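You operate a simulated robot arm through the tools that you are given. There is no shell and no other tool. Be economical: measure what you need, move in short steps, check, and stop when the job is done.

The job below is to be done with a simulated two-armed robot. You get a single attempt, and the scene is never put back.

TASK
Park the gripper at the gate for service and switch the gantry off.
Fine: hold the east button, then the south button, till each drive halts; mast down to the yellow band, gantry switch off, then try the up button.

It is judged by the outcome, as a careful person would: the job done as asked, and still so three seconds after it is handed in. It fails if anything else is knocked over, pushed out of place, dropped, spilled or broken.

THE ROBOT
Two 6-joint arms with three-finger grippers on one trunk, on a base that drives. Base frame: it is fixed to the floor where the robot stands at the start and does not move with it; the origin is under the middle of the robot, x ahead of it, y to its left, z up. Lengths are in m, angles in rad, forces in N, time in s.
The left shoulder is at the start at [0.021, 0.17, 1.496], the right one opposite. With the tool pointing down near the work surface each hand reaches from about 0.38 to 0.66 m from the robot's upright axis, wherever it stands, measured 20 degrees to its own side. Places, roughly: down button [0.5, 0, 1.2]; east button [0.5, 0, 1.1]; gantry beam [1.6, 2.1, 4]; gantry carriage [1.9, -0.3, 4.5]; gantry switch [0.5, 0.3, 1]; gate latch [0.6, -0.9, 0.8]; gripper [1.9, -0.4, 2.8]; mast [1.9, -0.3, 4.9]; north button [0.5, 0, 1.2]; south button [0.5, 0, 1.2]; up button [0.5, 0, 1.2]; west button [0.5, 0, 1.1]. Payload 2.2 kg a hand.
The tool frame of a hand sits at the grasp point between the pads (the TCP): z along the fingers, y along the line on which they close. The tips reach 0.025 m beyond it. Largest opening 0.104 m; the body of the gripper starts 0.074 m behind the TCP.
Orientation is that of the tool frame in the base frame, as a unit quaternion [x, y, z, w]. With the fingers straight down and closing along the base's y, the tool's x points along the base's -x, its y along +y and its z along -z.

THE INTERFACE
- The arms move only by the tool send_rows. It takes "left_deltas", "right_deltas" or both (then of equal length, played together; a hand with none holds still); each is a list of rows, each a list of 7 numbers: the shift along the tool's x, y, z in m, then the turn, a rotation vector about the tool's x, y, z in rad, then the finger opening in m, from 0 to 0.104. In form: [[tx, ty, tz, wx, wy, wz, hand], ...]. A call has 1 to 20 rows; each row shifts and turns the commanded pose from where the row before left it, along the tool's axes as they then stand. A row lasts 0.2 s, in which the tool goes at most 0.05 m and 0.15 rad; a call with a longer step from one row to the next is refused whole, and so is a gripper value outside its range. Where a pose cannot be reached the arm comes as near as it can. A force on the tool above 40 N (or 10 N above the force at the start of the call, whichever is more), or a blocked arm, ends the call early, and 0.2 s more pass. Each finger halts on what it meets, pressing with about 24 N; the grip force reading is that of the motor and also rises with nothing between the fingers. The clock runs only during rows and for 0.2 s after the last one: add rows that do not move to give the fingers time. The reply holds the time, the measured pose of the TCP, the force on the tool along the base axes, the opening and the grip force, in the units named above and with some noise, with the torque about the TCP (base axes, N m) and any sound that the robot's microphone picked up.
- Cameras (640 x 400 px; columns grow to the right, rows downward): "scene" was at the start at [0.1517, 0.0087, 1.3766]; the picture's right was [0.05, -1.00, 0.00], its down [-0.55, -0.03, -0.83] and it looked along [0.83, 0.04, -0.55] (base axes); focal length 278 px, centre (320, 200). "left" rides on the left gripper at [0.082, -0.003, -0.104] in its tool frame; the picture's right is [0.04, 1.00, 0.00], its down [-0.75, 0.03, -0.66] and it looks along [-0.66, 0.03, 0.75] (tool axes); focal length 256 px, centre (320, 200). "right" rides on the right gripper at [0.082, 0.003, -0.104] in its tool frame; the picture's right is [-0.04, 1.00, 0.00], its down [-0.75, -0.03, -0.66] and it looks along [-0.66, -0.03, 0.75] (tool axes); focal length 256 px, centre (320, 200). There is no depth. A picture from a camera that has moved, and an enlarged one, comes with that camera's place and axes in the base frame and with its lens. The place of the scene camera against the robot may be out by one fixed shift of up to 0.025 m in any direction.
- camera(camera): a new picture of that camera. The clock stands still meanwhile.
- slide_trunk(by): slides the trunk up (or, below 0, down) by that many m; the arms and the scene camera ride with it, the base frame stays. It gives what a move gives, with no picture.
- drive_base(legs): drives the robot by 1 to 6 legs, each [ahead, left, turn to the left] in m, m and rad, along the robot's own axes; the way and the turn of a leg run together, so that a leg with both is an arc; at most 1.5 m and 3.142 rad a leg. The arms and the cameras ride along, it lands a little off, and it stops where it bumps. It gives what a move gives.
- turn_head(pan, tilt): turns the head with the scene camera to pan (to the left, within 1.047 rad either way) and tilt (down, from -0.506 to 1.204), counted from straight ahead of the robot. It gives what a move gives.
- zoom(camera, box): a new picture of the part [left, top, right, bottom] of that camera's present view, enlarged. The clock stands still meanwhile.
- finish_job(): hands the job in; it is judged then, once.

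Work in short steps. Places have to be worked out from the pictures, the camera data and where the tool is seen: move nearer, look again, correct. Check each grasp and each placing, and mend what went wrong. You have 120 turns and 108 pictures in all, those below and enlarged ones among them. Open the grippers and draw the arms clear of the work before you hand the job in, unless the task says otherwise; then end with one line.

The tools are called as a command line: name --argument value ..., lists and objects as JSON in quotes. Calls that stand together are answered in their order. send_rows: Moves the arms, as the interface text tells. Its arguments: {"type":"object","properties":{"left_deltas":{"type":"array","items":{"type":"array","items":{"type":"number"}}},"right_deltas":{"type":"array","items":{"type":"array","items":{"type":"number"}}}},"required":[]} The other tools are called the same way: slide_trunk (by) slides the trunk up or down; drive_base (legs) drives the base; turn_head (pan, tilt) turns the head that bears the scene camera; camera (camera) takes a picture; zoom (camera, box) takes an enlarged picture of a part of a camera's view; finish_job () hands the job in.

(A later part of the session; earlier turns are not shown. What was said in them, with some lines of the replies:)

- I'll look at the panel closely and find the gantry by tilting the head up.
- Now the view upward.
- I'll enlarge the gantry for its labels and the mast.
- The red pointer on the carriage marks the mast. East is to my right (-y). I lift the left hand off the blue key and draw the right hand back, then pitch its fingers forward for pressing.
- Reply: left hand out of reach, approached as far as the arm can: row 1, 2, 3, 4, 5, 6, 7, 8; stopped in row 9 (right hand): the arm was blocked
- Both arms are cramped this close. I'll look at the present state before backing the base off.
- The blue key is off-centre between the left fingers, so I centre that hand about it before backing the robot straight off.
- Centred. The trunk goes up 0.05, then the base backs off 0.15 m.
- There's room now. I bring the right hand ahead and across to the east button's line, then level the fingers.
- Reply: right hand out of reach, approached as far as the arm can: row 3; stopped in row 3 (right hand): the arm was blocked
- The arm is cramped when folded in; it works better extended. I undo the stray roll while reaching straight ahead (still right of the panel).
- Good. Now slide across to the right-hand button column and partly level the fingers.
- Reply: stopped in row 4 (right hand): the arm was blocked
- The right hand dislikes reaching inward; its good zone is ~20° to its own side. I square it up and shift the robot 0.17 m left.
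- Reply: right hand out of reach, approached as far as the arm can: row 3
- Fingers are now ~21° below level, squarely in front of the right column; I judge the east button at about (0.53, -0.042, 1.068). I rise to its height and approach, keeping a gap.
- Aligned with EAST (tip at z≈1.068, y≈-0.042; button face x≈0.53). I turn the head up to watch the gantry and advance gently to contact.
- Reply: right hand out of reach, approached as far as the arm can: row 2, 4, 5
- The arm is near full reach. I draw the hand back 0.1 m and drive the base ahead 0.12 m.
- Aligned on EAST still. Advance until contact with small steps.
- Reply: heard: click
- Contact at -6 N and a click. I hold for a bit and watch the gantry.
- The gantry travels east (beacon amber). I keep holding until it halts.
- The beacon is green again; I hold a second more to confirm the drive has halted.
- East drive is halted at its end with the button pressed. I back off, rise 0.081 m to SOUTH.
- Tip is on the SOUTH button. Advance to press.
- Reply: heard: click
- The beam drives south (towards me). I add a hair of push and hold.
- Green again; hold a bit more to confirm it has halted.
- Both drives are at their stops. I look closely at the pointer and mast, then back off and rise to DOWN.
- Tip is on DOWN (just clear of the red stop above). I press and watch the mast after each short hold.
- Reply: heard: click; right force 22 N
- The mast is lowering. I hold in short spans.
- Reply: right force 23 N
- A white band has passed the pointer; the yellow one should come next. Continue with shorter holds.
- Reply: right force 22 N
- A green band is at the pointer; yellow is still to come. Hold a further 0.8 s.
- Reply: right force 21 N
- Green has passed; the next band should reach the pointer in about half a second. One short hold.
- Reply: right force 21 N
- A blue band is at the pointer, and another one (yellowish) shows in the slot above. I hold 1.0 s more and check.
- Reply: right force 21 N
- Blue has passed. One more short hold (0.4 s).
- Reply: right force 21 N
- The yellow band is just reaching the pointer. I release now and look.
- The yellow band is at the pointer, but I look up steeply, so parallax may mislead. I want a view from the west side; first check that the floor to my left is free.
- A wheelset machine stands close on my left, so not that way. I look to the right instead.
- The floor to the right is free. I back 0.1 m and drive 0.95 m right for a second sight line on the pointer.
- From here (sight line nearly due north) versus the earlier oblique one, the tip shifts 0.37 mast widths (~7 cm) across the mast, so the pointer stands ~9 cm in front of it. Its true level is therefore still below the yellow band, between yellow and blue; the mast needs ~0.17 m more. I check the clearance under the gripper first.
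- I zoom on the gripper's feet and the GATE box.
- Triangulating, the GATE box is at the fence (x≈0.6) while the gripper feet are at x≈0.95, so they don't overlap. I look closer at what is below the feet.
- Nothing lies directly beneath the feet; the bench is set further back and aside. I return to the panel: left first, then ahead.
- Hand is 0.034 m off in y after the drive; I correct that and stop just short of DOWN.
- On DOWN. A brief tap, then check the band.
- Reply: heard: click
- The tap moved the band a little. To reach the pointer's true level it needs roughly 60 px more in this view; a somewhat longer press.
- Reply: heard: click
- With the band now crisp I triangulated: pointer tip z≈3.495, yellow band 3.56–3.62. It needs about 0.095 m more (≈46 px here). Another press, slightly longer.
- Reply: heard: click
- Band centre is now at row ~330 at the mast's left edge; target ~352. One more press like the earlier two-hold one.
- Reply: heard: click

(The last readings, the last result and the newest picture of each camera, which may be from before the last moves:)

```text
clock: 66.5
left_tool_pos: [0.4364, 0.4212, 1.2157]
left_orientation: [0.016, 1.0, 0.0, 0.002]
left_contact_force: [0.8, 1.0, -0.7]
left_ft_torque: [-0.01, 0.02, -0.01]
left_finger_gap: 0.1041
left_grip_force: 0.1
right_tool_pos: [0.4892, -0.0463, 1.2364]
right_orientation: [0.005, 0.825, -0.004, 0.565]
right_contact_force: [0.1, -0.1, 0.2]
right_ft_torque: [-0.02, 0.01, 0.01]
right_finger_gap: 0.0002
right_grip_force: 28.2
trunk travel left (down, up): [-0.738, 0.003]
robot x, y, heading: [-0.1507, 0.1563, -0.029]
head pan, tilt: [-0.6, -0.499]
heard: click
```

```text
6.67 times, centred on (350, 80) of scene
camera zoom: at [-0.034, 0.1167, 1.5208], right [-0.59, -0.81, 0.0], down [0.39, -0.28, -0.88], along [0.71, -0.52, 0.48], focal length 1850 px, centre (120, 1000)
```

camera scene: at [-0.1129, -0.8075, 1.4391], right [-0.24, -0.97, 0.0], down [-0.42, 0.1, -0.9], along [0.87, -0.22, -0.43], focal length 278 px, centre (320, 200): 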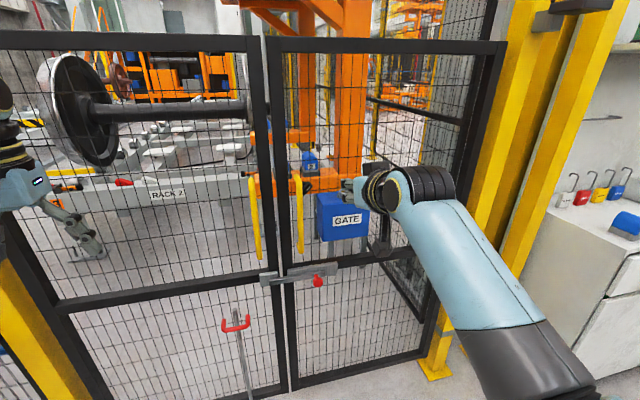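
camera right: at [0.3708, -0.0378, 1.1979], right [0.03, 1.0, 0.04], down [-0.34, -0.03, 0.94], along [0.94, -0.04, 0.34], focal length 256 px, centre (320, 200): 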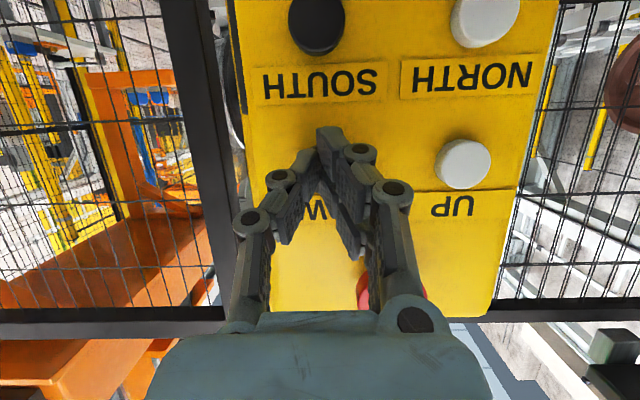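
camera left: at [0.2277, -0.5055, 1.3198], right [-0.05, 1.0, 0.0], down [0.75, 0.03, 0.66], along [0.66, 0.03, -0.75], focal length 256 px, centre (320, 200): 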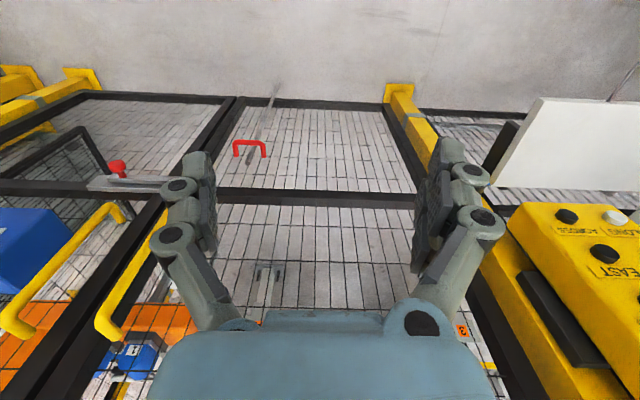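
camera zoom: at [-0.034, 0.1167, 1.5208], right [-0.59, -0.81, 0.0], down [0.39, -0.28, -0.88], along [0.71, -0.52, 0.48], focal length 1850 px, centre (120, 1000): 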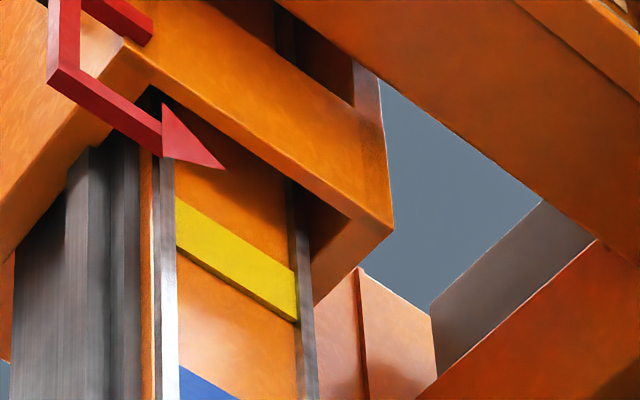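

Band centre now computes to z≈3.50 at both edges versus tip ≈3.497: aligned. I back the right hand off and look at the switch.

send_rows --right_deltas '[[0.0144, 0, -0.037, 0, 0, 0, 0], [0.0072, 0, -0.0187, 0, 0, 0, 0], [0, 0, 0, 0, 0, 0, 0]]'

turn_head --pan 0.25 --tilt 0.6

camera --camera "scene"

zoom --camera "scene" --box '[240, 140, 400, 260]'

```text
clock: 67.3
left_tool_pos: [0.4367, 0.4201, 1.2147]
left_orientation: [0.016, 1.0, -0.001, 0.001]
left_contact_force: [0.4, 0.3, 0.3]
left_ft_torque: [0.0, 0.03, -0.04]
left_finger_gap: 0.104
left_grip_force: 0.0
right_tool_pos: [0.4355, -0.0555, 1.24]
right_orientation: [-0.003, 0.822, -0.018, 0.569]
right_contact_force: [-0.1, 0.9, -0.5]
right_ft_torque: [-0.02, 0.0, 0.02]
right_finger_gap: 0.0002
right_grip_force: 28.6
trunk travel left (down, up): [-0.738, 0.003]
robot x, y, heading: [-0.1528, 0.1522, -0.029]
head pan, tilt: [-0.6, -0.499]
```

```text
clock: 68.7
left_tool_pos: [0.4336, 0.4223, 1.2146]
left_orientation: [0.016, 1.0, 0.0, 0.0]
left_contact_force: [0.3, 0.1, 0.0]
left_ft_torque: [0.02, 0.01, 0.06]
left_finger_gap: 0.1043
left_grip_force: 0.2
right_tool_pos: [0.4329, -0.0564, 1.2367]
right_orientation: [-0.004, 0.824, -0.016, 0.567]
right_contact_force: [1.0, -0.5, 0.2]
right_ft_torque: [0.03, 0.01, -0.02]
right_finger_gap: 0.0
right_grip_force: 28.4
trunk travel left (down, up): [-0.738, 0.003]
robot x, y, heading: [-0.1486, 0.1514, -0.034]
head pan, tilt: [0.25, 0.6]
```

```text
43 pictures are left
camera scene: at [-0.0017, 0.1752, 1.4255], right [0.22, -0.98, 0.0], down [-0.55, -0.12, -0.83], along [0.81, 0.18, -0.56], focal length 278 px, centre (320, 200)
```

scene: 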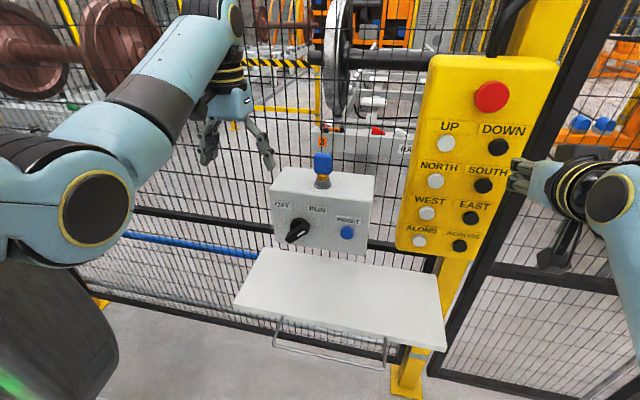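

```text
3.33 times, centred on (320, 200) of scene
camera zoom: at [-0.0017, 0.1752, 1.4255], right [0.22, -0.98, 0.0], down [-0.55, -0.12, -0.83], along [0.81, 0.18, -0.56], focal length 925 px, centre (320, 200)
```

zoom: 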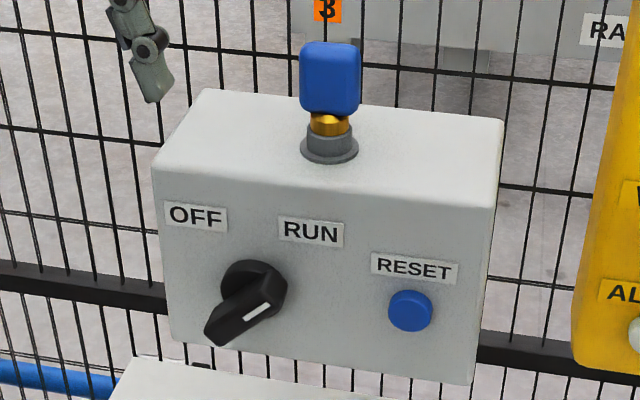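

The white mark points to RUN (upper right); OFF is upper left, so the handle must turn ~90° counter-clockwise. To get the left fingers level I'll back off, move the right hand aside, lower the trunk, then pitch the left hand forward.

send_rows --right_deltas '[[0.0108, -0.03, -0.028, 0, 0, 0, 0], [0, -0.04, 0, 0, 0, 0, 0], [0, -0.04, 0, 0, 0, 0, 0], [0, -0.03, 0, 0, 0, 0, 0]]'

drive_base --legs '[[-0.17, 0, 0.032]]'

slide_trunk --by -0.3

send_rows --left_deltas '[[0, 0, 0, 0, -0.14, 0, 0.104], [0, 0, 0, 0, -0.14, 0, 0.104], [0, 0, 0, 0, -0.14, 0, 0.104], [0, 0, 0, 0, -0.14, 0, 0.104], [0, 0, 0, 0, -0.14, 0, 0.104], [0, 0, 0, 0, -0.14, 0, 0.104], [0, 0, 0, 0, 0, 0, 0.104]]'

```text
clock: 69.7
left_tool_pos: [0.4361, 0.4194, 1.2158]
left_orientation: [0.015, 1.0, 0.0, 0.002]
left_contact_force: [0.7, -0.1, -1.0]
left_ft_torque: [0.07, 0.01, -0.02]
left_finger_gap: 0.1038
left_grip_force: 0.0
right_tool_pos: [0.3969, -0.1845, 1.2341]
right_orientation: [0.007, 0.826, 0.003, 0.564]
right_contact_force: [-0.1, 0.1, 0.2]
right_ft_torque: [-0.01, -0.01, 0.03]
right_finger_gap: 0.0
right_grip_force: 28.4
trunk travel left (down, up): [-0.738, 0.003]
robot x, y, heading: [-0.1531, 0.1559, -0.028]
head pan, tilt: [0.25, 0.6]
```

```text
clock: 71.1
left_tool_pos: [0.2535, 0.444, 1.2148]
left_orientation: [-0.002, 1.0, -0.001, 0.002]
left_contact_force: [-0.4, 0.2, 0.4]
left_ft_torque: [0.0, 0.0, -0.02]
left_finger_gap: 0.104
left_grip_force: 0.0
right_tool_pos: [0.2403, -0.1597, 1.2348]
right_orientation: [-0.008, 0.826, 0.012, 0.564]
right_contact_force: [-0.1, -0.2, 0.5]
right_ft_torque: [0.02, -0.01, 0.0]
right_finger_gap: 0.0002
right_grip_force: 28.8
trunk travel left (down, up): [-0.738, 0.003]
robot x, y, heading: [-0.3182, 0.1582, 0.003]
head pan, tilt: [0.25, 0.6]
```

```text
clock: 74.1
left_tool_pos: [0.2531, 0.445, 0.8946]
left_orientation: [-0.002, 1.0, 0.0, -0.015]
left_contact_force: [0.4, -0.1, -0.5]
left_ft_torque: [-0.01, 0.02, 0.01]
left_finger_gap: 0.1042
left_grip_force: 0.1
right_tool_pos: [0.2391, -0.1588, 0.9352]
right_orientation: [-0.008, 0.826, 0.011, 0.564]
right_contact_force: [-0.4, 0.2, -0.4]
right_ft_torque: [0.03, -0.03, 0.02]
right_finger_gap: 0.0
right_grip_force: 28.5
trunk travel left (down, up): [-0.438, 0.303]
robot x, y, heading: [-0.3208, 0.1578, 0.007]
head pan, tilt: [0.25, 0.6]
```

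```text
clock: 75.7
left_tool_pos: [0.2527, 0.4447, 0.8946]
left_orientation: [-0.002, 0.919, 0.001, 0.394]
left_contact_force: [0.6, -0.2, 0.8]
left_ft_torque: [0.01, 0.01, 0.02]
left_finger_gap: 0.104
left_grip_force: 0.0
right_tool_pos: [0.2406, -0.1602, 0.9344]
right_orientation: [-0.009, 0.826, 0.013, 0.563]
right_contact_force: [-0.3, 0.8, -0.2]
right_ft_torque: [0.03, -0.02, -0.02]
right_finger_gap: 0.0001
right_grip_force: 28.0
trunk travel left (down, up): [-0.438, 0.303]
robot x, y, heading: [-0.3197, 0.1559, 0.005]
head pan, tilt: [0.25, 0.6]
```

Works. Continue levelling and raise to switch height, shifting y towards 0.335.

send_rows --left_deltas '[[-0.024, -0.02, -0.023, 0, 0, 0, 0.104], [-0.024, -0.03, -0.023, 0, 0, 0, 0.104], [-0.024, -0.03, -0.023, 0, 0, 0, 0.104], [0, -0.02, 0, 0, -0.14, 0, 0.104], [0, 0, 0, 0, -0.14, 0, 0.104], [0, 0, 0, 0, -0.14, 0, 0.104], [0, 0, 0, 0, -0.14, 0, 0.104], [0, 0, 0, 0, -0.14, 0, 0.104], [0, 0, 0, 0, -0.06, 0, 0.104], [0, 0, 0, 0, 0, 0, 0.104]]'

camera --camera "left"

camera --camera "scene"

```text
clock: 77.1
left_tool_pos: [0.2902, 0.3703, 1.0943]
left_orientation: [0.011, 0.787, 0.039, 0.616]
left_contact_force: [-0.1, 1.0, 0.2]
left_ft_torque: [0.01, -0.01, -0.01]
left_finger_gap: 0.104
left_grip_force: 0.1
right_tool_pos: [0.2405, -0.1604, 0.9341]
right_orientation: [-0.008, 0.826, 0.012, 0.563]
right_contact_force: [0.8, 0.6, 0.2]
right_ft_torque: [0.0, 0.01, -0.04]
right_finger_gap: 0.0
right_grip_force: 28.6
trunk travel left (down, up): [-0.438, 0.303]
robot x, y, heading: [-0.3217, 0.1602, 0.004]
head pan, tilt: [0.25, 0.6]
stopped in row 6 (left hand): the arm was blocked; the commanded pose is now the measured one
```

```text
41 pictures are left
camera left: at [0.1692, 0.3666, 1.0406], right [-0.04, 1.0, 0.04], down [-0.46, -0.05, 0.89], along [0.89, 0.02, 0.46], focal length 256 px, centre (320, 200)
```

left: 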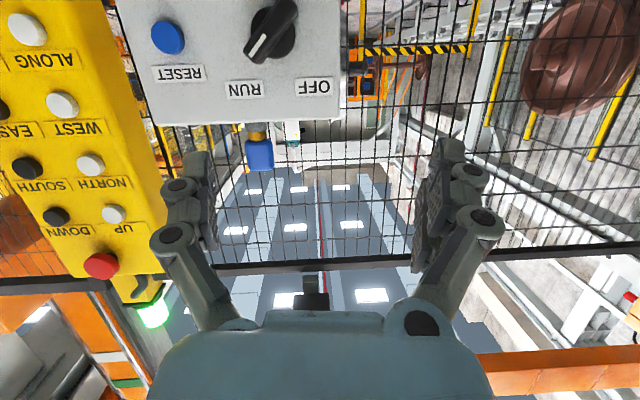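

```text
40 pictures are left
camera scene: at [-0.1692, 0.1834, 1.1228], right [0.25, -0.97, 0.0], down [-0.55, -0.14, -0.82], along [0.8, 0.21, -0.57], focal length 278 px, centre (320, 200)
```

scene: 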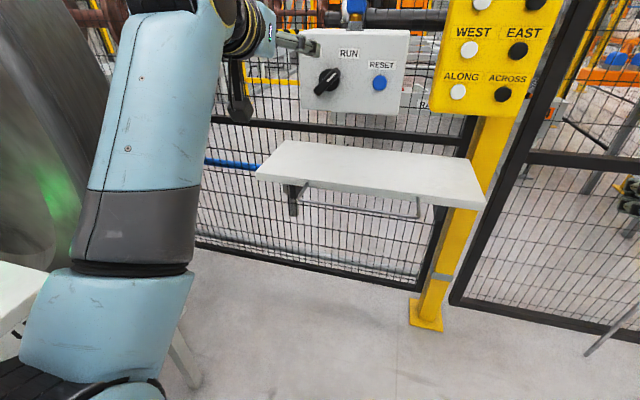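

The pose is good enough: fingers 14° below level. I see the mark at RUN, ~30° right of up, and OFF ~37° left of up; knob at about (0.51, 0.328, 1.003). Lower to knob height, roll the fingers +0.5 to straddle the handle, and approach partway.

send_rows --left_deltas '[[0.029, -0.014, 0.0073, 0, 0, 0, 0.104], [0.029, -0.014, 0.0073, 0, 0, 0, 0.104], [0.029, -0.013, 0.0073, 0, 0, 0, 0.104], [-0.0085, 0, 0.034, 0, 0, 0, 0.104], [-0.0085, 0, 0.034, 0, 0, 0, 0.104], [0, 0, 0, 0, 0, 0, 0.104]]'

camera --camera "left"

```text
clock: 78.5
left_tool_pos: [0.3619, 0.3428, 0.9975]
left_orientation: [0.013, 0.787, 0.043, 0.615]
left_contact_force: [-0.7, 0.1, -0.3]
left_ft_torque: [0.0, -0.03, 0.0]
left_finger_gap: 0.1042
left_grip_force: 0.1
right_tool_pos: [0.24, -0.1594, 0.935]
right_orientation: [-0.008, 0.826, 0.012, 0.564]
right_contact_force: [-0.3, -0.4, -0.2]
right_ft_torque: [0.0, 0.02, -0.04]
right_finger_gap: 0.0
right_grip_force: 28.1
trunk travel left (down, up): [-0.438, 0.303]
robot x, y, heading: [-0.3223, 0.1546, 0.002]
head pan, tilt: [0.25, 0.6]
```

```text
39 pictures are left
camera left: at [0.241, 0.3395, 0.9448], right [-0.04, 1.0, 0.05], down [-0.45, -0.06, 0.89], along [0.89, 0.02, 0.46], focal length 256 px, centre (320, 200)
```

left: 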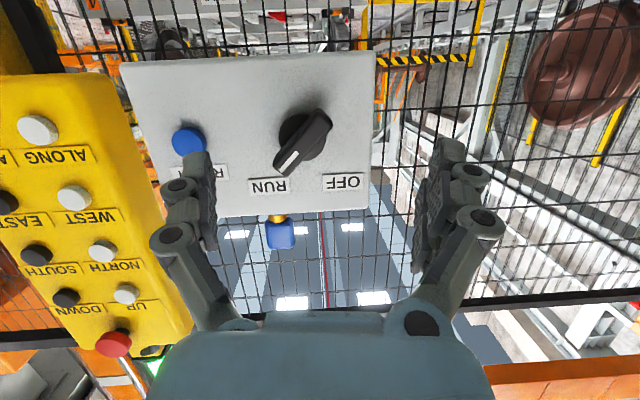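

Refined knob: base (0.508, 0.328, 1.004), handle ~33° right of up. I line up the hand, roll +0.55 and approach by 5 cm.

send_rows --left_deltas '[[-0.017, -0.0105, -0.0042, 0, 0, 0, 0.104], [-0.017, -0.0105, -0.0042, 0, 0, 0, 0.104], [0, 0, 0, 0, 0, 0.14, 0.09], [0, 0, 0, 0, 0, 0.14, 0.08], [0, 0, 0, 0, 0, 0.14, 0.07], [0, 0, 0, 0, 0, 0.13, 0.07], [0, 0, 0.025, 0, 0, 0, 0.07], [0, 0, 0.025, 0, 0, 0, 0.07], [0, 0, 0, 0, 0, 0, 0.07]]'

camera --camera "left"

```text
clock: 80.5
left_tool_pos: [0.4117, 0.3163, 1.0236]
left_orientation: [0.222, 0.754, 0.203, 0.583]
left_contact_force: [0.2, -1.3, -0.9]
left_ft_torque: [0.01, 0.05, 0.01]
left_finger_gap: 0.07
left_grip_force: 0.1
right_tool_pos: [0.241, -0.1595, 0.9356]
right_orientation: [-0.008, 0.826, 0.012, 0.564]
right_contact_force: [-0.2, -0.7, -0.4]
right_ft_torque: [-0.02, 0.02, -0.02]
right_finger_gap: 0.0
right_grip_force: 27.8
trunk travel left (down, up): [-0.438, 0.303]
robot x, y, heading: [-0.3196, 0.1569, 0.005]
head pan, tilt: [0.25, 0.6]
```

```text
38 pictures are left
camera left: at [0.2916, 0.3552, 0.9823], right [0.09, 0.84, 0.53], down [-0.47, -0.44, 0.77], along [0.88, -0.32, 0.35], focal length 256 px, centre (320, 200)
```

left: 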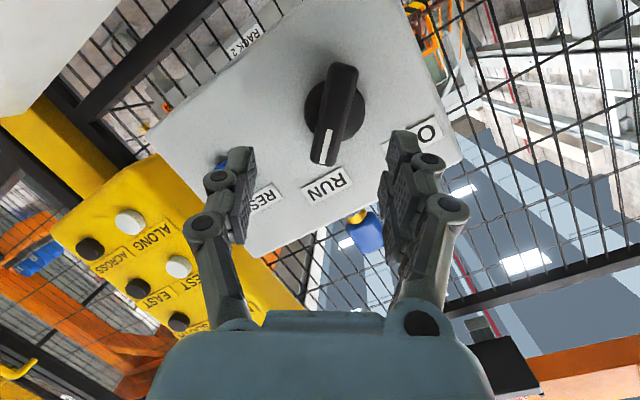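

Handle nearly vertical in this view, leaning ~10°; it's ~8 mm to the +y side. I correct both and advance 3.5 cm.

send_rows --left_deltas '[[0.0046, 0.0066, 0, 0, 0, 0.13, 0.07], [0, 0, 0.018, 0, 0, 0, 0.07], [0, 0, 0.018, 0, 0, 0, 0.07], [0, 0, 0, 0, 0, 0, 0.07]]'

camera --camera "left"

zoom --camera "scene" --box '[240, 0, 400, 130]'

```text
clock: 81.5
left_tool_pos: [0.4469, 0.3254, 1.0157]
left_orientation: [0.272, 0.738, 0.241, 0.569]
left_contact_force: [-0.4, 0.2, -0.4]
left_ft_torque: [-0.01, -0.02, -0.02]
left_finger_gap: 0.0697
left_grip_force: 0.0
right_tool_pos: [0.2407, -0.1589, 0.9352]
right_orientation: [-0.008, 0.826, 0.012, 0.564]
right_contact_force: [-0.1, 0.6, -0.4]
right_ft_torque: [-0.01, 0.0, 0.0]
right_finger_gap: 0.0
right_grip_force: 28.2
trunk travel left (down, up): [-0.438, 0.303]
robot x, y, heading: [-0.3178, 0.1575, 0.004]
head pan, tilt: [0.25, 0.6]
```

```text
37 pictures are left
camera left: at [0.3281, 0.3725, 0.9809], right [0.12, 0.76, 0.64], down [-0.48, -0.52, 0.71], along [0.87, -0.39, 0.3], focal length 256 px, centre (320, 200)
```

left: 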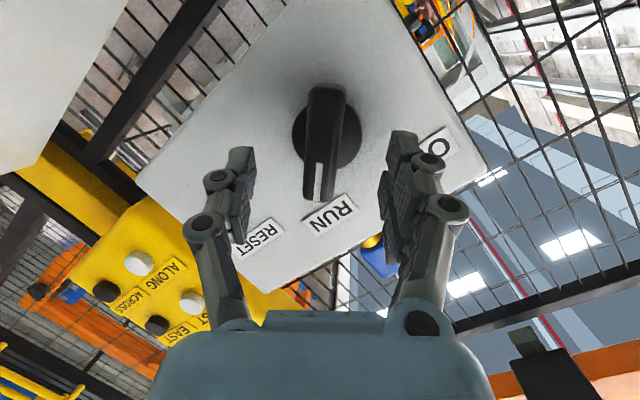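

```text
3.08 times, centred on (320, 65) of scene
camera zoom: at [-0.1692, 0.1832, 1.1228], right [0.25, -0.97, 0.0], down [-0.55, -0.14, -0.82], along [0.8, 0.21, -0.57], focal length 854 px, centre (320, 615)
```

zoom: 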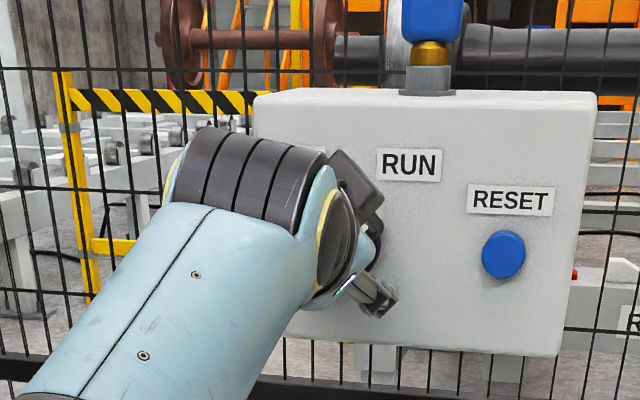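

Well centred and aligned. Advance 3 cm to straddle the handle, then close gently.

send_rows --left_deltas '[[0, 0, 0.01, 0, 0, 0, 0.07], [0, 0, 0.01, 0, 0, 0, 0.07], [0, 0, 0.008, 0, 0, 0, 0.07], [0, 0, 0, 0, 0, 0, 0.07]]'

camera --camera "left"

```text
clock: 82.5
left_tool_pos: [0.4723, 0.3264, 1.0088]
left_orientation: [0.272, 0.738, 0.241, 0.568]
left_contact_force: [-0.1, 0.4, -0.2]
left_ft_torque: [0.01, -0.01, -0.02]
left_finger_gap: 0.07
left_grip_force: 0.1
right_tool_pos: [0.2392, -0.1603, 0.9345]
right_orientation: [-0.007, 0.826, 0.011, 0.563]
right_contact_force: [0.0, 0.6, 0.0]
right_ft_torque: [-0.02, -0.02, -0.01]
right_finger_gap: 0.0001
right_grip_force: 28.7
trunk travel left (down, up): [-0.438, 0.303]
robot x, y, heading: [-0.3227, 0.1532, 0.012]
head pan, tilt: [0.25, 0.6]
```

```text
35 pictures are left
camera left: at [0.3526, 0.3737, 0.9743], right [0.12, 0.76, 0.64], down [-0.48, -0.52, 0.71], along [0.87, -0.39, 0.3], focal length 256 px, centre (320, 200)
```

left: 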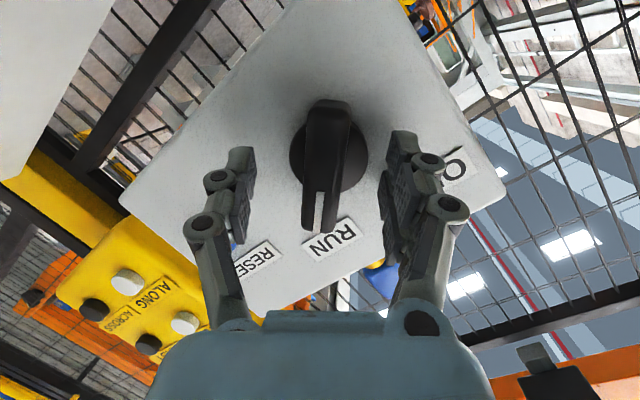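

The handle lies between the pads. Closing.

send_rows --left_deltas '[[0, 0, 0.004, 0, 0, 0, 0.05], [0, 0, 0, 0, 0, 0, 0.03], [0, 0, 0, 0, 0, 0, 0.01], [0, 0, 0, 0, 0, 0, 0.0], [0, 0, 0, 0, 0, 0, 0.0]]'

camera --camera "left"

```text
clock: 83.7
left_tool_pos: [0.4773, 0.3294, 1.0109]
left_orientation: [0.271, 0.737, 0.242, 0.57]
left_contact_force: [12.6, 16.7, 17.0]
left_ft_torque: [0.21, -0.06, 0.86]
left_finger_gap: 0.0346
left_grip_force: 44.9
right_tool_pos: [0.2406, -0.1587, 0.9346]
right_orientation: [-0.009, 0.826, 0.011, 0.564]
right_contact_force: [0.4, 0.7, -0.2]
right_ft_torque: [0.0, -0.03, -0.02]
right_finger_gap: 0.0
right_grip_force: 28.5
trunk travel left (down, up): [-0.438, 0.303]
robot x, y, heading: [-0.3197, 0.1578, 0.006]
head pan, tilt: [0.25, 0.6]
```

```text
34 pictures are left
camera left: at [0.3577, 0.377, 0.9756], right [0.12, 0.76, 0.64], down [-0.48, -0.52, 0.71], along [0.87, -0.39, 0.31], focal length 256 px, centre (320, 200)
```

left: 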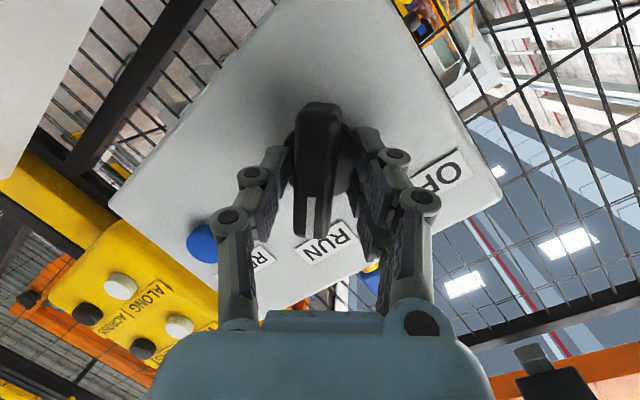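

One finger seems to have caught the round base while the other is on the handle (25 N sideways). I reopen, back out 8 mm, centre, and close again.

send_rows --left_deltas '[[0, 0, 0, 0, 0, 0, 0.05], [0, 0.004, -0.009, 0, 0, 0, 0.06], [0, 0, 0, 0, 0, 0, 0.04], [0, 0, 0, 0, 0, 0, 0.02], [0, 0, 0, 0, 0, 0, 0.0], [0, 0, 0, 0, 0, 0, 0.0], [0, 0, 0, 0, 0, 0, 0.0]]'

camera --camera "left"

```text
clock: 85.3
left_tool_pos: [0.4681, 0.3296, 1.0119]
left_orientation: [0.272, 0.739, 0.241, 0.568]
left_contact_force: [-3.3, -0.7, -0.4]
left_ft_torque: [0.04, -0.19, 0.14]
left_finger_gap: 0.0215
left_grip_force: 44.5
right_tool_pos: [0.2397, -0.1609, 0.9347]
right_orientation: [-0.008, 0.826, 0.012, 0.563]
right_contact_force: [0.4, -0.9, -0.6]
right_ft_torque: [-0.02, -0.04, 0.02]
right_finger_gap: 0.0001
right_grip_force: 28.2
trunk travel left (down, up): [-0.438, 0.303]
robot x, y, heading: [-0.3237, 0.1569, 0.007]
head pan, tilt: [0.25, 0.6]
```

```text
33 pictures are left
camera left: at [0.3487, 0.3764, 0.9777], right [0.12, 0.76, 0.64], down [-0.48, -0.52, 0.71], along [0.87, -0.39, 0.3], focal length 256 px, centre (320, 200)
```

left: 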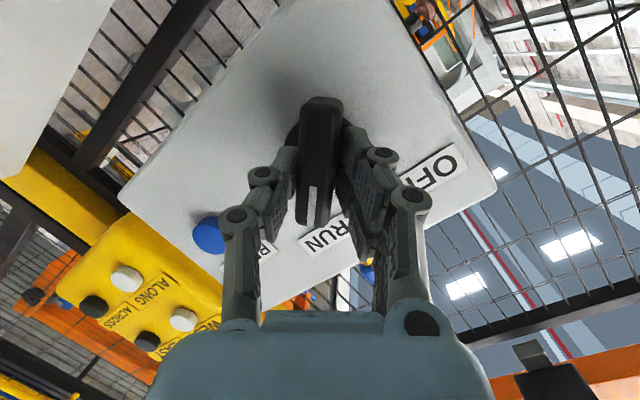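

Handle gripped squarely (21 mm, balanced forces). Turn it about the knob axis, first ~40°.

send_rows --left_deltas '[[0, 0, 0, 0.027, -0.0166, -0.126, 0.0], [0, 0, 0, 0.027, -0.0166, -0.126, 0.0], [0, 0, 0, 0.027, -0.0166, -0.126, 0.0], [0, 0, 0, 0.027, -0.0166, -0.126, 0.0], [0, 0, 0, 0.027, -0.0166, -0.126, 0.0], [0, 0, 0, 0.027, -0.0166, -0.126, 0.0], [0, 0, 0, 0, 0, 0, 0]]'

camera --camera "left"

```text
clock: 86.9
left_tool_pos: [0.4673, 0.3339, 1.0108]
left_orientation: [0.034, 0.775, -0.059, 0.629]
left_contact_force: [-7.2, 22.9, -1.4]
left_ft_torque: [0.15, 0.05, 0.66]
left_finger_gap: 0.0212
left_grip_force: 45.2
right_tool_pos: [0.2403, -0.1566, 0.9369]
right_orientation: [-0.01, 0.826, 0.012, 0.563]
right_contact_force: [0.1, 0.1, 0.2]
right_ft_torque: [0.01, -0.01, -0.01]
right_finger_gap: 0.0002
right_grip_force: 28.1
trunk travel left (down, up): [-0.438, 0.303]
robot x, y, heading: [-0.3216, 0.1517, 0.008]
head pan, tilt: [0.25, 0.6]
```

```text
32 pictures are left
camera left: at [0.3487, 0.3425, 0.9535], right [0.12, 0.99, -0.09], down [-0.48, 0.13, 0.87], along [0.87, -0.06, 0.49], focal length 256 px, centre (320, 200)
```

left: 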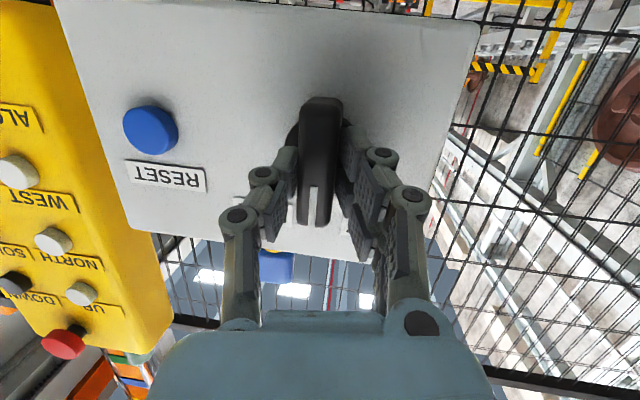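

The handle turns along, now just past upright. A 23 N side load asks for ~5 mm to +y; I yield that and continue turning towards OFF.

send_rows --left_deltas '[[0, 0.003, 0, 0.027, -0.0166, -0.126, 0.0], [0, 0.002, 0, 0.027, -0.0166, -0.126, 0.0], [0.001, 0.001, 0, 0.027, -0.0166, -0.126, 0.0], [0.001, 0.001, 0, 0.027, -0.0166, -0.126, 0.0], [0, 0, 0, 0, 0, 0, 0]]'

camera --camera "left"

```text
clock: 88.1
left_tool_pos: [0.4677, 0.3378, 1.0085]
left_orientation: [-0.128, 0.733, -0.257, 0.617]
left_contact_force: [-7.7, 17.2, -2.8]
left_ft_torque: [0.08, 0.9, -0.01]
left_finger_gap: 0.0211
left_grip_force: 44.9
right_tool_pos: [0.2395, -0.1573, 0.9353]
right_orientation: [-0.009, 0.826, 0.011, 0.564]
right_contact_force: [0.5, -1.1, 0.4]
right_ft_torque: [0.02, 0.01, 0.0]
right_finger_gap: 0.0
right_grip_force: 28.3
trunk travel left (down, up): [-0.438, 0.303]
robot x, y, heading: [-0.3199, 0.1541, 0.007]
head pan, tilt: [0.25, 0.6]
```

```text
31 pictures are left
camera left: at [0.3487, 0.3151, 0.9544], right [0.12, 0.81, -0.57], down [-0.48, 0.55, 0.69], along [0.87, 0.19, 0.45], focal length 256 px, centre (320, 200)
```

left: 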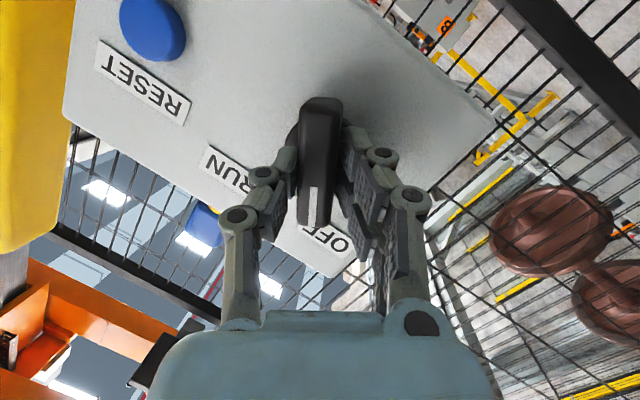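

The mark points at OFF now, but no click yet. Turn slightly more until it stops.

send_rows --left_deltas '[[0.001, 0.001, 0, 0.016, -0.0102, -0.078, 0.0], [0, 0, 0, 0.016, -0.0102, -0.078, 0.0], [0, 0, 0, 0, 0, 0, 0]]'

camera --camera "left"

```text
clock: 88.9
left_tool_pos: [0.4677, 0.3364, 1.0082]
left_orientation: [-0.178, 0.711, -0.313, 0.604]
left_contact_force: [-12.4, 19.3, -4.5]
left_ft_torque: [0.02, -0.4, 0.91]
left_finger_gap: 0.0211
left_grip_force: 44.9
right_tool_pos: [0.2386, -0.1573, 0.9359]
right_orientation: [-0.009, 0.825, 0.011, 0.565]
right_contact_force: [0.1, 0.1, -0.4]
right_ft_torque: [0.01, 0.02, 0.03]
right_finger_gap: 0.0
right_grip_force: 27.6
trunk travel left (down, up): [-0.438, 0.303]
robot x, y, heading: [-0.322, 0.1568, 0.002]
head pan, tilt: [0.25, 0.6]
```

```text
30 pictures are left
camera left: at [0.3488, 0.3069, 0.9575], right [0.12, 0.71, -0.69], down [-0.48, 0.65, 0.59], along [0.87, 0.26, 0.42], focal length 256 px, centre (320, 200)
```

left: 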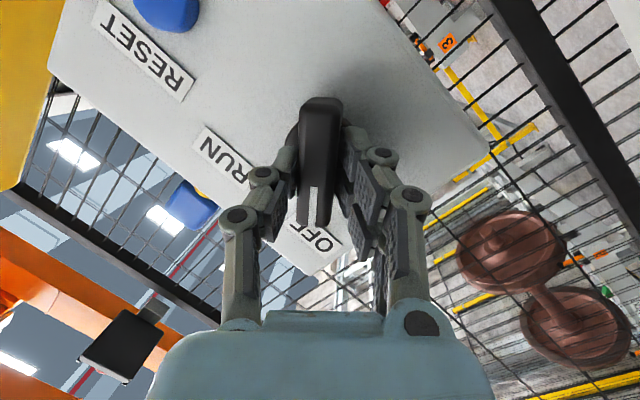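

No hard stop felt at ~84° turned. I look at the beacon to see whether power is off.

turn_head --pan -0.25 --tilt -0.4

camera --camera "scene"

```text
clock: 90.1
left_tool_pos: [0.4672, 0.3368, 1.0076]
left_orientation: [-0.176, 0.711, -0.314, 0.604]
left_contact_force: [-12.6, 21.5, -2.9]
left_ft_torque: [0.1, -0.21, 0.91]
left_finger_gap: 0.021
left_grip_force: 44.7
right_tool_pos: [0.2382, -0.1594, 0.9359]
right_orientation: [-0.009, 0.826, 0.011, 0.564]
right_contact_force: [-0.9, -0.5, -0.4]
right_ft_torque: [0.05, 0.03, 0.0]
right_finger_gap: 0.0
right_grip_force: 28.0
trunk travel left (down, up): [-0.438, 0.303]
robot x, y, heading: [-0.3218, 0.1565, 0.006]
head pan, tilt: [-0.25, -0.4]
```

```text
29 pictures are left
camera scene: at [-0.1849, 0.1461, 1.2112], right [-0.24, -0.97, 0.0], down [0.38, -0.1, -0.92], along [0.89, -0.22, 0.39], focal length 278 px, centre (320, 200)
```

scene: 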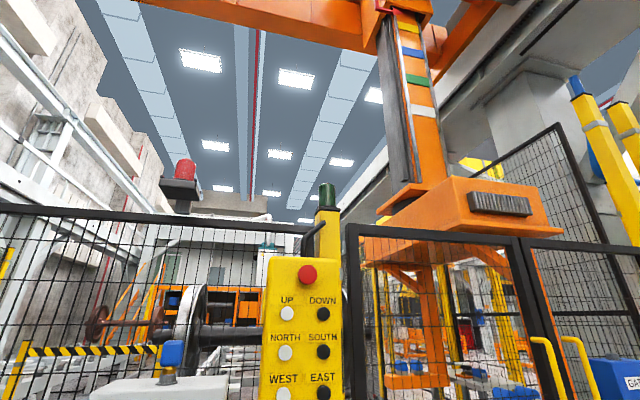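

Both beacon and red lamp are dark: the gantry is off. I release the handle and back straight out.

send_rows --left_deltas '[[0, 0, 0, 0, 0, 0, 0.03], [0, 0, 0, 0, 0, 0, 0.06], [0, 0, -0.02, 0, 0, 0, 0.07], [0, 0, -0.03, 0, 0, 0, 0.07], [0, 0, -0.03, 0, 0, 0, 0.07], [0, 0, -0.03, 0, 0, 0, 0.07], [0, 0, 0, 0, 0, 0, 0.07]]'

camera --camera "left"

```text
clock: 91.7
left_tool_pos: [0.3619, 0.3638, 1.0148]
left_orientation: [-0.176, 0.711, -0.314, 0.604]
left_contact_force: [-0.4, 0.6, 0.3]
left_ft_torque: [0.02, -0.01, -0.01]
left_finger_gap: 0.07
left_grip_force: 0.1
right_tool_pos: [0.2402, -0.1605, 0.934]
right_orientation: [-0.008, 0.826, 0.012, 0.564]
right_contact_force: [-0.5, 0.2, 1.3]
right_ft_torque: [-0.01, 0.01, -0.03]
right_finger_gap: 0.0
right_grip_force: 28.0
trunk travel left (down, up): [-0.438, 0.303]
robot x, y, heading: [-0.3214, 0.1557, 0.006]
head pan, tilt: [-0.25, -0.4]
```

```text
28 pictures are left
camera left: at [0.2431, 0.3344, 0.9651], right [0.12, 0.72, -0.69], down [-0.47, 0.65, 0.59], along [0.87, 0.26, 0.42], focal length 256 px, centre (320, 200)
```

left: 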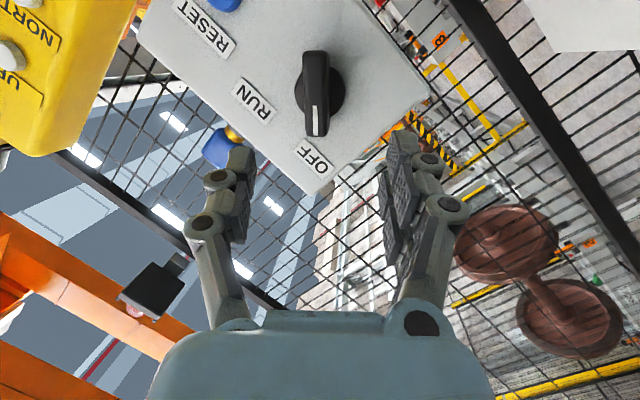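

The mark points at OFF with the hand clear. Now try UP with the right hand at about (0.53, 0.044, 1.232): raise the trunk again and turn the base 0.16 left so that button falls in the right hand's zone.

slide_trunk --by 0.3

drive_base --legs '[[0, 0, 0.16]]'

camera --camera "right"

```text
clock: 94.7
left_tool_pos: [0.3626, 0.3617, 1.3147]
left_orientation: [-0.177, 0.712, -0.312, 0.604]
left_contact_force: [0.8, -0.4, -0.5]
left_ft_torque: [0.02, 0.0, 0.0]
left_finger_gap: 0.0699
left_grip_force: 0.0
right_tool_pos: [0.2399, -0.1599, 1.2349]
right_orientation: [-0.009, 0.826, 0.013, 0.563]
right_contact_force: [-1.7, 0.1, 0.3]
right_ft_torque: [0.01, 0.02, 0.0]
right_finger_gap: 0.0002
right_grip_force: 28.6
trunk travel left (down, up): [-0.738, 0.003]
robot x, y, heading: [-0.3222, 0.1563, 0.001]
head pan, tilt: [-0.25, -0.4]
```

```text
clock: 95.8
left_tool_pos: [0.32, 0.468, 1.3148]
left_orientation: [-0.233, 0.695, -0.263, 0.627]
left_contact_force: [0.2, 0.5, 0.4]
left_ft_torque: [0.0, 0.06, 0.0]
left_finger_gap: 0.0701
left_grip_force: 0.1
right_tool_pos: [0.2835, -0.0641, 1.2346]
right_orientation: [-0.076, 0.823, 0.058, 0.561]
right_contact_force: [0.2, 0.7, 0.5]
right_ft_torque: [0.02, 0.01, -0.01]
right_finger_gap: 0.0
right_grip_force: 28.7
trunk travel left (down, up): [-0.738, 0.003]
robot x, y, heading: [-0.3214, 0.1549, 0.17]
head pan, tilt: [-0.25, -0.4]
```

```text
27 pictures are left
camera right: at [0.1601, -0.0823, 1.1968], right [-0.17, 0.98, 0.05], down [-0.32, -0.1, 0.94], along [0.93, 0.15, 0.34], focal length 256 px, centre (320, 200)
```

right: 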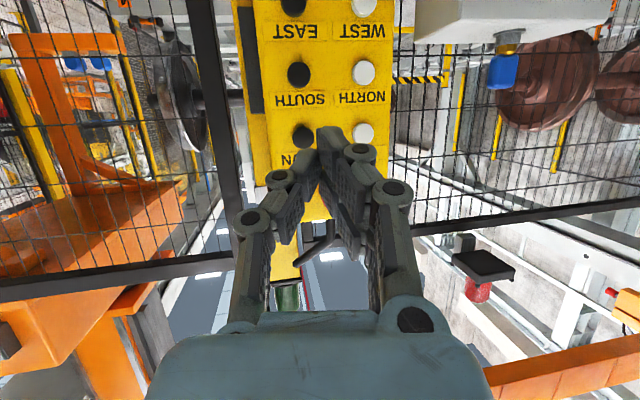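

UP confirmed at ~(0.53, 0.044, 1.235). Drive 0.12 ahead, then bring the hand in front of UP with a gap.

drive_base --legs '[[0.12, 0, 0]]'

send_rows --right_deltas '[[0, 0.03, 0, 0, 0, 0, 0], [0, 0.03, 0, 0, 0, 0, 0], [-0.0108, 0, 0.028, 0, 0, 0, 0], [-0.0108, 0, 0.028, 0, 0, 0, 0], [0, 0, 0, 0, 0, 0, 0]]'

camera --camera "right"

```text
clock: 97.0
left_tool_pos: [0.4364, 0.4867, 1.3152]
left_orientation: [-0.232, 0.695, -0.263, 0.627]
left_contact_force: [0.2, 0.4, 0.1]
left_ft_torque: [0.0, 0.0, 0.02]
left_finger_gap: 0.0698
left_grip_force: 0.0
right_tool_pos: [0.4001, -0.0465, 1.2338]
right_orientation: [-0.075, 0.823, 0.057, 0.561]
right_contact_force: [-0.1, -0.8, 0.2]
right_ft_torque: [0.01, 0.02, 0.01]
right_finger_gap: 0.0
right_grip_force: 28.0
trunk travel left (down, up): [-0.738, 0.003]
robot x, y, heading: [-0.2055, 0.1755, 0.165]
head pan, tilt: [-0.25, -0.4]
```

```text
clock: 98.2
left_tool_pos: [0.4344, 0.4869, 1.316]
left_orientation: [-0.232, 0.695, -0.264, 0.627]
left_contact_force: [0.3, 0.3, 0.2]
left_ft_torque: [0.0, -0.01, 0.03]
left_finger_gap: 0.0698
left_grip_force: 0.1
right_tool_pos: [0.4449, 0.0211, 1.2359]
right_orientation: [-0.074, 0.822, 0.057, 0.562]
right_contact_force: [-0.1, 0.8, 0.4]
right_ft_torque: [-0.02, -0.02, 0.01]
right_finger_gap: 0.0
right_grip_force: 28.2
trunk travel left (down, up): [-0.738, 0.003]
robot x, y, heading: [-0.2053, 0.1777, 0.16]
head pan, tilt: [-0.25, -0.4]
```

```text
26 pictures are left
camera right: at [0.3217, 0.0023, 1.1984], right [-0.17, 0.98, 0.05], down [-0.32, -0.1, 0.94], along [0.93, 0.15, 0.34], focal length 256 px, centre (320, 200)
```

right: 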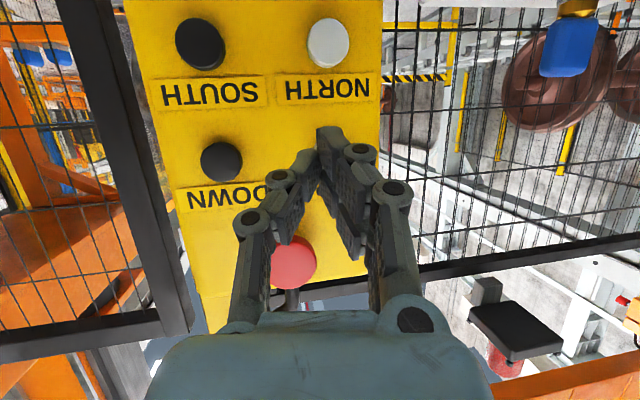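

Line up on UP and set the head to watch the pointer, with a "before" picture.

turn_head --pan -0.7 --tilt -0.5

send_rows --right_deltas '[[-0.0047, 0.0087, -0.0018, 0, 0, 0, 0], [-0.0126, 0, 0.0325, 0, 0, 0, 0], [-0.0036, 0, 0.0093, 0, 0, 0, 0], [0, 0, 0, 0, 0, 0, 0]]'

camera --camera "scene"

camera --camera "right"

```text
clock: 99.1
left_tool_pos: [0.4361, 0.4869, 1.3149]
left_orientation: [-0.232, 0.696, -0.263, 0.627]
left_contact_force: [-0.3, 0.2, -0.6]
left_ft_torque: [-0.01, 0.01, 0.01]
left_finger_gap: 0.0701
left_grip_force: 0.0
right_tool_pos: [0.4462, 0.0207, 1.2362]
right_orientation: [-0.075, 0.822, 0.057, 0.561]
right_contact_force: [-0.8, -0.3, -0.2]
right_ft_torque: [-0.01, 0.0, 0.0]
right_finger_gap: 0.0001
right_grip_force: 27.5
trunk travel left (down, up): [-0.738, 0.003]
robot x, y, heading: [-0.2052, 0.1783, 0.166]
head pan, tilt: [-0.7, -0.499]
```

```text
clock: 100.1
left_tool_pos: [0.4373, 0.4873, 1.315]
left_orientation: [-0.232, 0.695, -0.264, 0.627]
left_contact_force: [0.2, 0.1, 0.3]
left_ft_torque: [-0.01, -0.01, -0.03]
left_finger_gap: 0.0699
left_grip_force: 0.0
right_tool_pos: [0.49, 0.0386, 1.2406]
right_orientation: [-0.074, 0.822, 0.057, 0.561]
right_contact_force: [-0.5, -0.3, -0.5]
right_ft_torque: [0.01, 0.01, -0.01]
right_finger_gap: 0.0
right_grip_force: 28.8
trunk travel left (down, up): [-0.738, 0.003]
robot x, y, heading: [-0.2034, 0.1763, 0.164]
head pan, tilt: [-0.7, -0.499]
```

```text
25 pictures are left
camera scene: at [-0.0853, 0.1578, 1.5207], right [-0.51, -0.86, 0.0], down [0.41, -0.24, -0.88], along [0.76, -0.45, 0.48], focal length 278 px, centre (320, 200)
```

scene: 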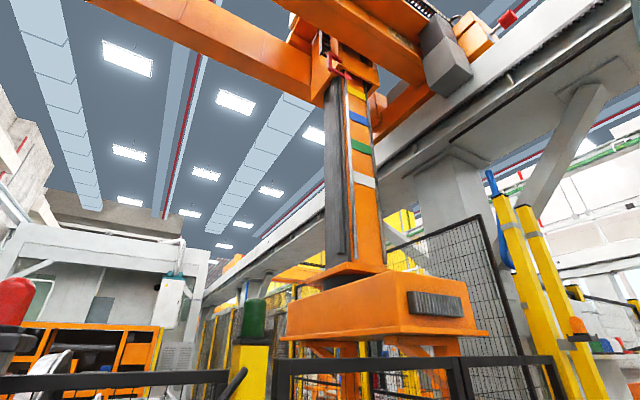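

```text
24 pictures are left
camera right: at [0.3646, 0.0207, 1.2019], right [-0.17, 0.98, 0.05], down [-0.32, -0.1, 0.94], along [0.93, 0.15, 0.34], focal length 256 px, centre (320, 200)
```

right: 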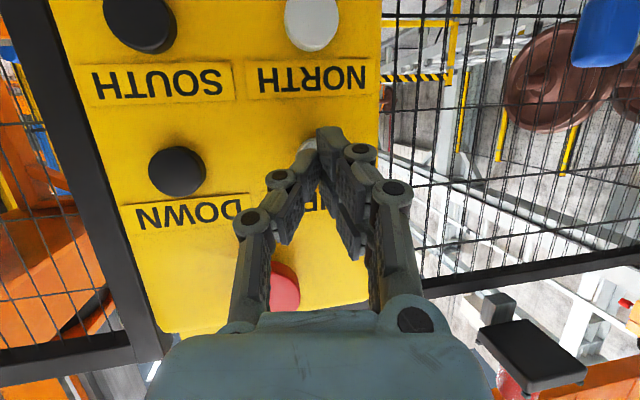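

Beacon and lamp dark, tip on the white UP button. Press it, hold ~1.5 s, and watch the mast.

send_rows --right_deltas '[[-0.0045, 0, 0.0116, 0, 0, 0, 0], [-0.002, 0, 0.0052, 0, 0, 0, 0], [0, 0, 0, 0, 0, 0, 0], [0, 0, 0, 0, 0, 0, 0], [0, 0, 0, 0, 0, 0, 0], [0, 0, 0, 0, 0, 0, 0], [0, 0, 0, 0, 0, 0, 0], [0, 0, 0, 0, 0, 0, 0]]'

camera --camera "scene"

```text
clock: 101.9
left_tool_pos: [0.4361, 0.486, 1.3148]
left_orientation: [-0.232, 0.695, -0.265, 0.627]
left_contact_force: [-0.1, 0.0, 0.7]
left_ft_torque: [-0.05, 0.03, -0.01]
left_finger_gap: 0.0701
left_grip_force: 0.0
right_tool_pos: [0.5062, 0.0423, 1.241]
right_orientation: [-0.074, 0.823, 0.057, 0.561]
right_contact_force: [-3.4, 0.1, -0.1]
right_ft_torque: [-0.03, -0.04, 0.02]
right_finger_gap: 0.0059
right_grip_force: 28.8
trunk travel left (down, up): [-0.738, 0.003]
robot x, y, heading: [-0.2054, 0.1763, 0.168]
head pan, tilt: [-0.7, -0.499]
heard: click
```

```text
23 pictures are left
camera scene: at [-0.0858, 0.1577, 1.5208], right [-0.51, -0.86, 0.0], down [0.41, -0.24, -0.88], along [0.76, -0.45, 0.48], focal length 278 px, centre (320, 200)
```

scene: 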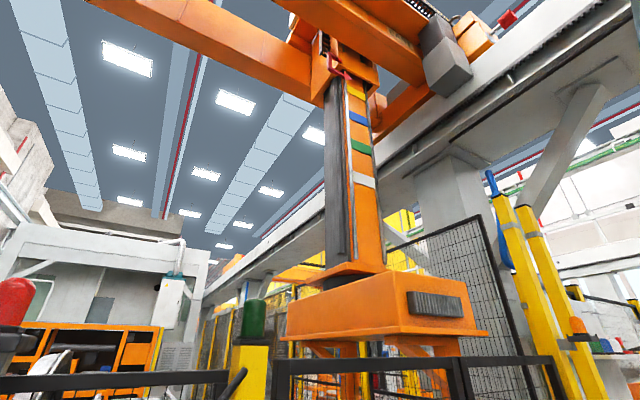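

The button clicked and nothing moved: the gantry is dead. I release, back the right hand away, drive back, and open the grippers.

send_rows --right_deltas '[[0.0108, 0, -0.028, 0, 0, 0, 0], [0.0108, 0, -0.028, 0, 0, 0, 0], [0, 0, 0, 0, 0, 0, 0]]'

drive_base --legs '[[-0.15, 0, 0]]'

send_rows --left_deltas '[[0, 0, 0, 0, 0, 0, 0.104], [0, 0, 0, 0, 0, 0, 0.104], [0, 0, 0, 0, 0, 0, 0.104], [0, 0, 0, 0, 0, 0, 0.104], [0, 0, 0, 0, 0, 0, 0.104]]' --right_deltas '[[0, 0, 0, 0, 0, 0, 0.104], [0, 0, 0, 0, 0, 0, 0.104], [0, 0, 0, 0, 0, 0, 0.104], [0, 0, 0, 0, 0, 0, 0.104], [0, 0, 0, 0, 0, 0, 0.104]]'

turn_head --pan 0.0 --tilt 0.4

camera --camera "scene"

```text
clock: 102.7
left_tool_pos: [0.4386, 0.4862, 1.314]
left_orientation: [-0.232, 0.696, -0.264, 0.626]
left_contact_force: [-0.2, -1.0, 1.0]
left_ft_torque: [-0.02, 0.0, -0.02]
left_finger_gap: 0.0702
left_grip_force: 0.0
right_tool_pos: [0.4486, 0.0325, 1.2396]
right_orientation: [-0.074, 0.823, 0.057, 0.56]
right_contact_force: [0.0, -0.1, -0.5]
right_ft_torque: [-0.04, 0.0, -0.02]
right_finger_gap: 0.0001
right_grip_force: 27.9
trunk travel left (down, up): [-0.738, 0.003]
robot x, y, heading: [-0.2036, 0.1738, 0.166]
head pan, tilt: [-0.7, -0.499]
```

```text
clock: 104.1
left_tool_pos: [0.2884, 0.4618, 1.3158]
left_orientation: [-0.232, 0.695, -0.265, 0.627]
left_contact_force: [-0.3, 0.2, -0.6]
left_ft_torque: [0.0, -0.02, 0.0]
left_finger_gap: 0.0698
left_grip_force: 0.1
right_tool_pos: [0.2989, 0.0081, 1.2415]
right_orientation: [-0.073, 0.823, 0.056, 0.56]
right_contact_force: [-1.0, 0.9, 0.1]
right_ft_torque: [-0.03, -0.03, 0.03]
right_finger_gap: 0.0
right_grip_force: 27.9
trunk travel left (down, up): [-0.738, 0.003]
robot x, y, heading: [-0.3537, 0.1546, 0.168]
head pan, tilt: [-0.7, -0.499]
```

```text
clock: 105.3
left_tool_pos: [0.2894, 0.462, 1.3156]
left_orientation: [-0.233, 0.695, -0.264, 0.627]
left_contact_force: [-0.4, -0.1, 0.1]
left_ft_torque: [0.03, -0.02, 0.02]
left_finger_gap: 0.1042
left_grip_force: 0.1
right_tool_pos: [0.3005, 0.0074, 1.2416]
right_orientation: [-0.074, 0.823, 0.057, 0.561]
right_contact_force: [1.2, 0.0, -0.2]
right_ft_torque: [0.01, 0.01, -0.01]
right_finger_gap: 0.1041
right_grip_force: 0.1
trunk travel left (down, up): [-0.738, 0.003]
robot x, y, heading: [-0.3548, 0.1531, 0.164]
head pan, tilt: [-0.7, -0.499]
```

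```text
clock: 106.5
left_tool_pos: [0.2888, 0.4628, 1.3155]
left_orientation: [-0.233, 0.695, -0.264, 0.627]
left_contact_force: [0.6, 0.2, -0.7]
left_ft_torque: [-0.01, -0.01, -0.01]
left_finger_gap: 0.1039
left_grip_force: 0.0
right_tool_pos: [0.2975, 0.0081, 1.2425]
right_orientation: [-0.074, 0.823, 0.056, 0.561]
right_contact_force: [-0.8, 0.2, -0.1]
right_ft_torque: [0.01, -0.03, 0.03]
right_finger_gap: 0.1038
right_grip_force: 0.0
trunk travel left (down, up): [-0.738, 0.003]
robot x, y, heading: [-0.3506, 0.1523, 0.169]
head pan, tilt: [0.0, 0.4]
```

```text
22 pictures are left
camera scene: at [-0.1992, 0.1823, 1.4438], right [0.16, -0.99, 0.0], down [-0.38, -0.06, -0.92], along [0.91, 0.15, -0.39], focal length 278 px, centre (320, 200)
```

scene: 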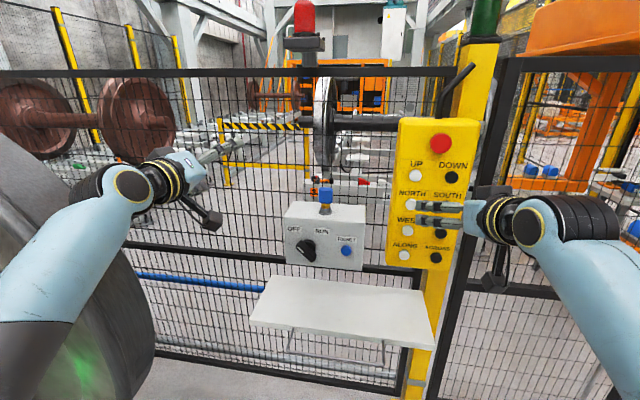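

Everything is in place: the arms are clear and open, both beacons are dark, the switch is at OFF and the key is untouched. Handing in.

finish_job

```text
The job is handed in.
```

The gripper is parked at the gate: I held east, then south, until each drive halted, and lowered the mast until the yellow band sat level with the red pointer. The gantry switch is at OFF with the beacon and lamp dark, and the UP button clicked but nothing moved.
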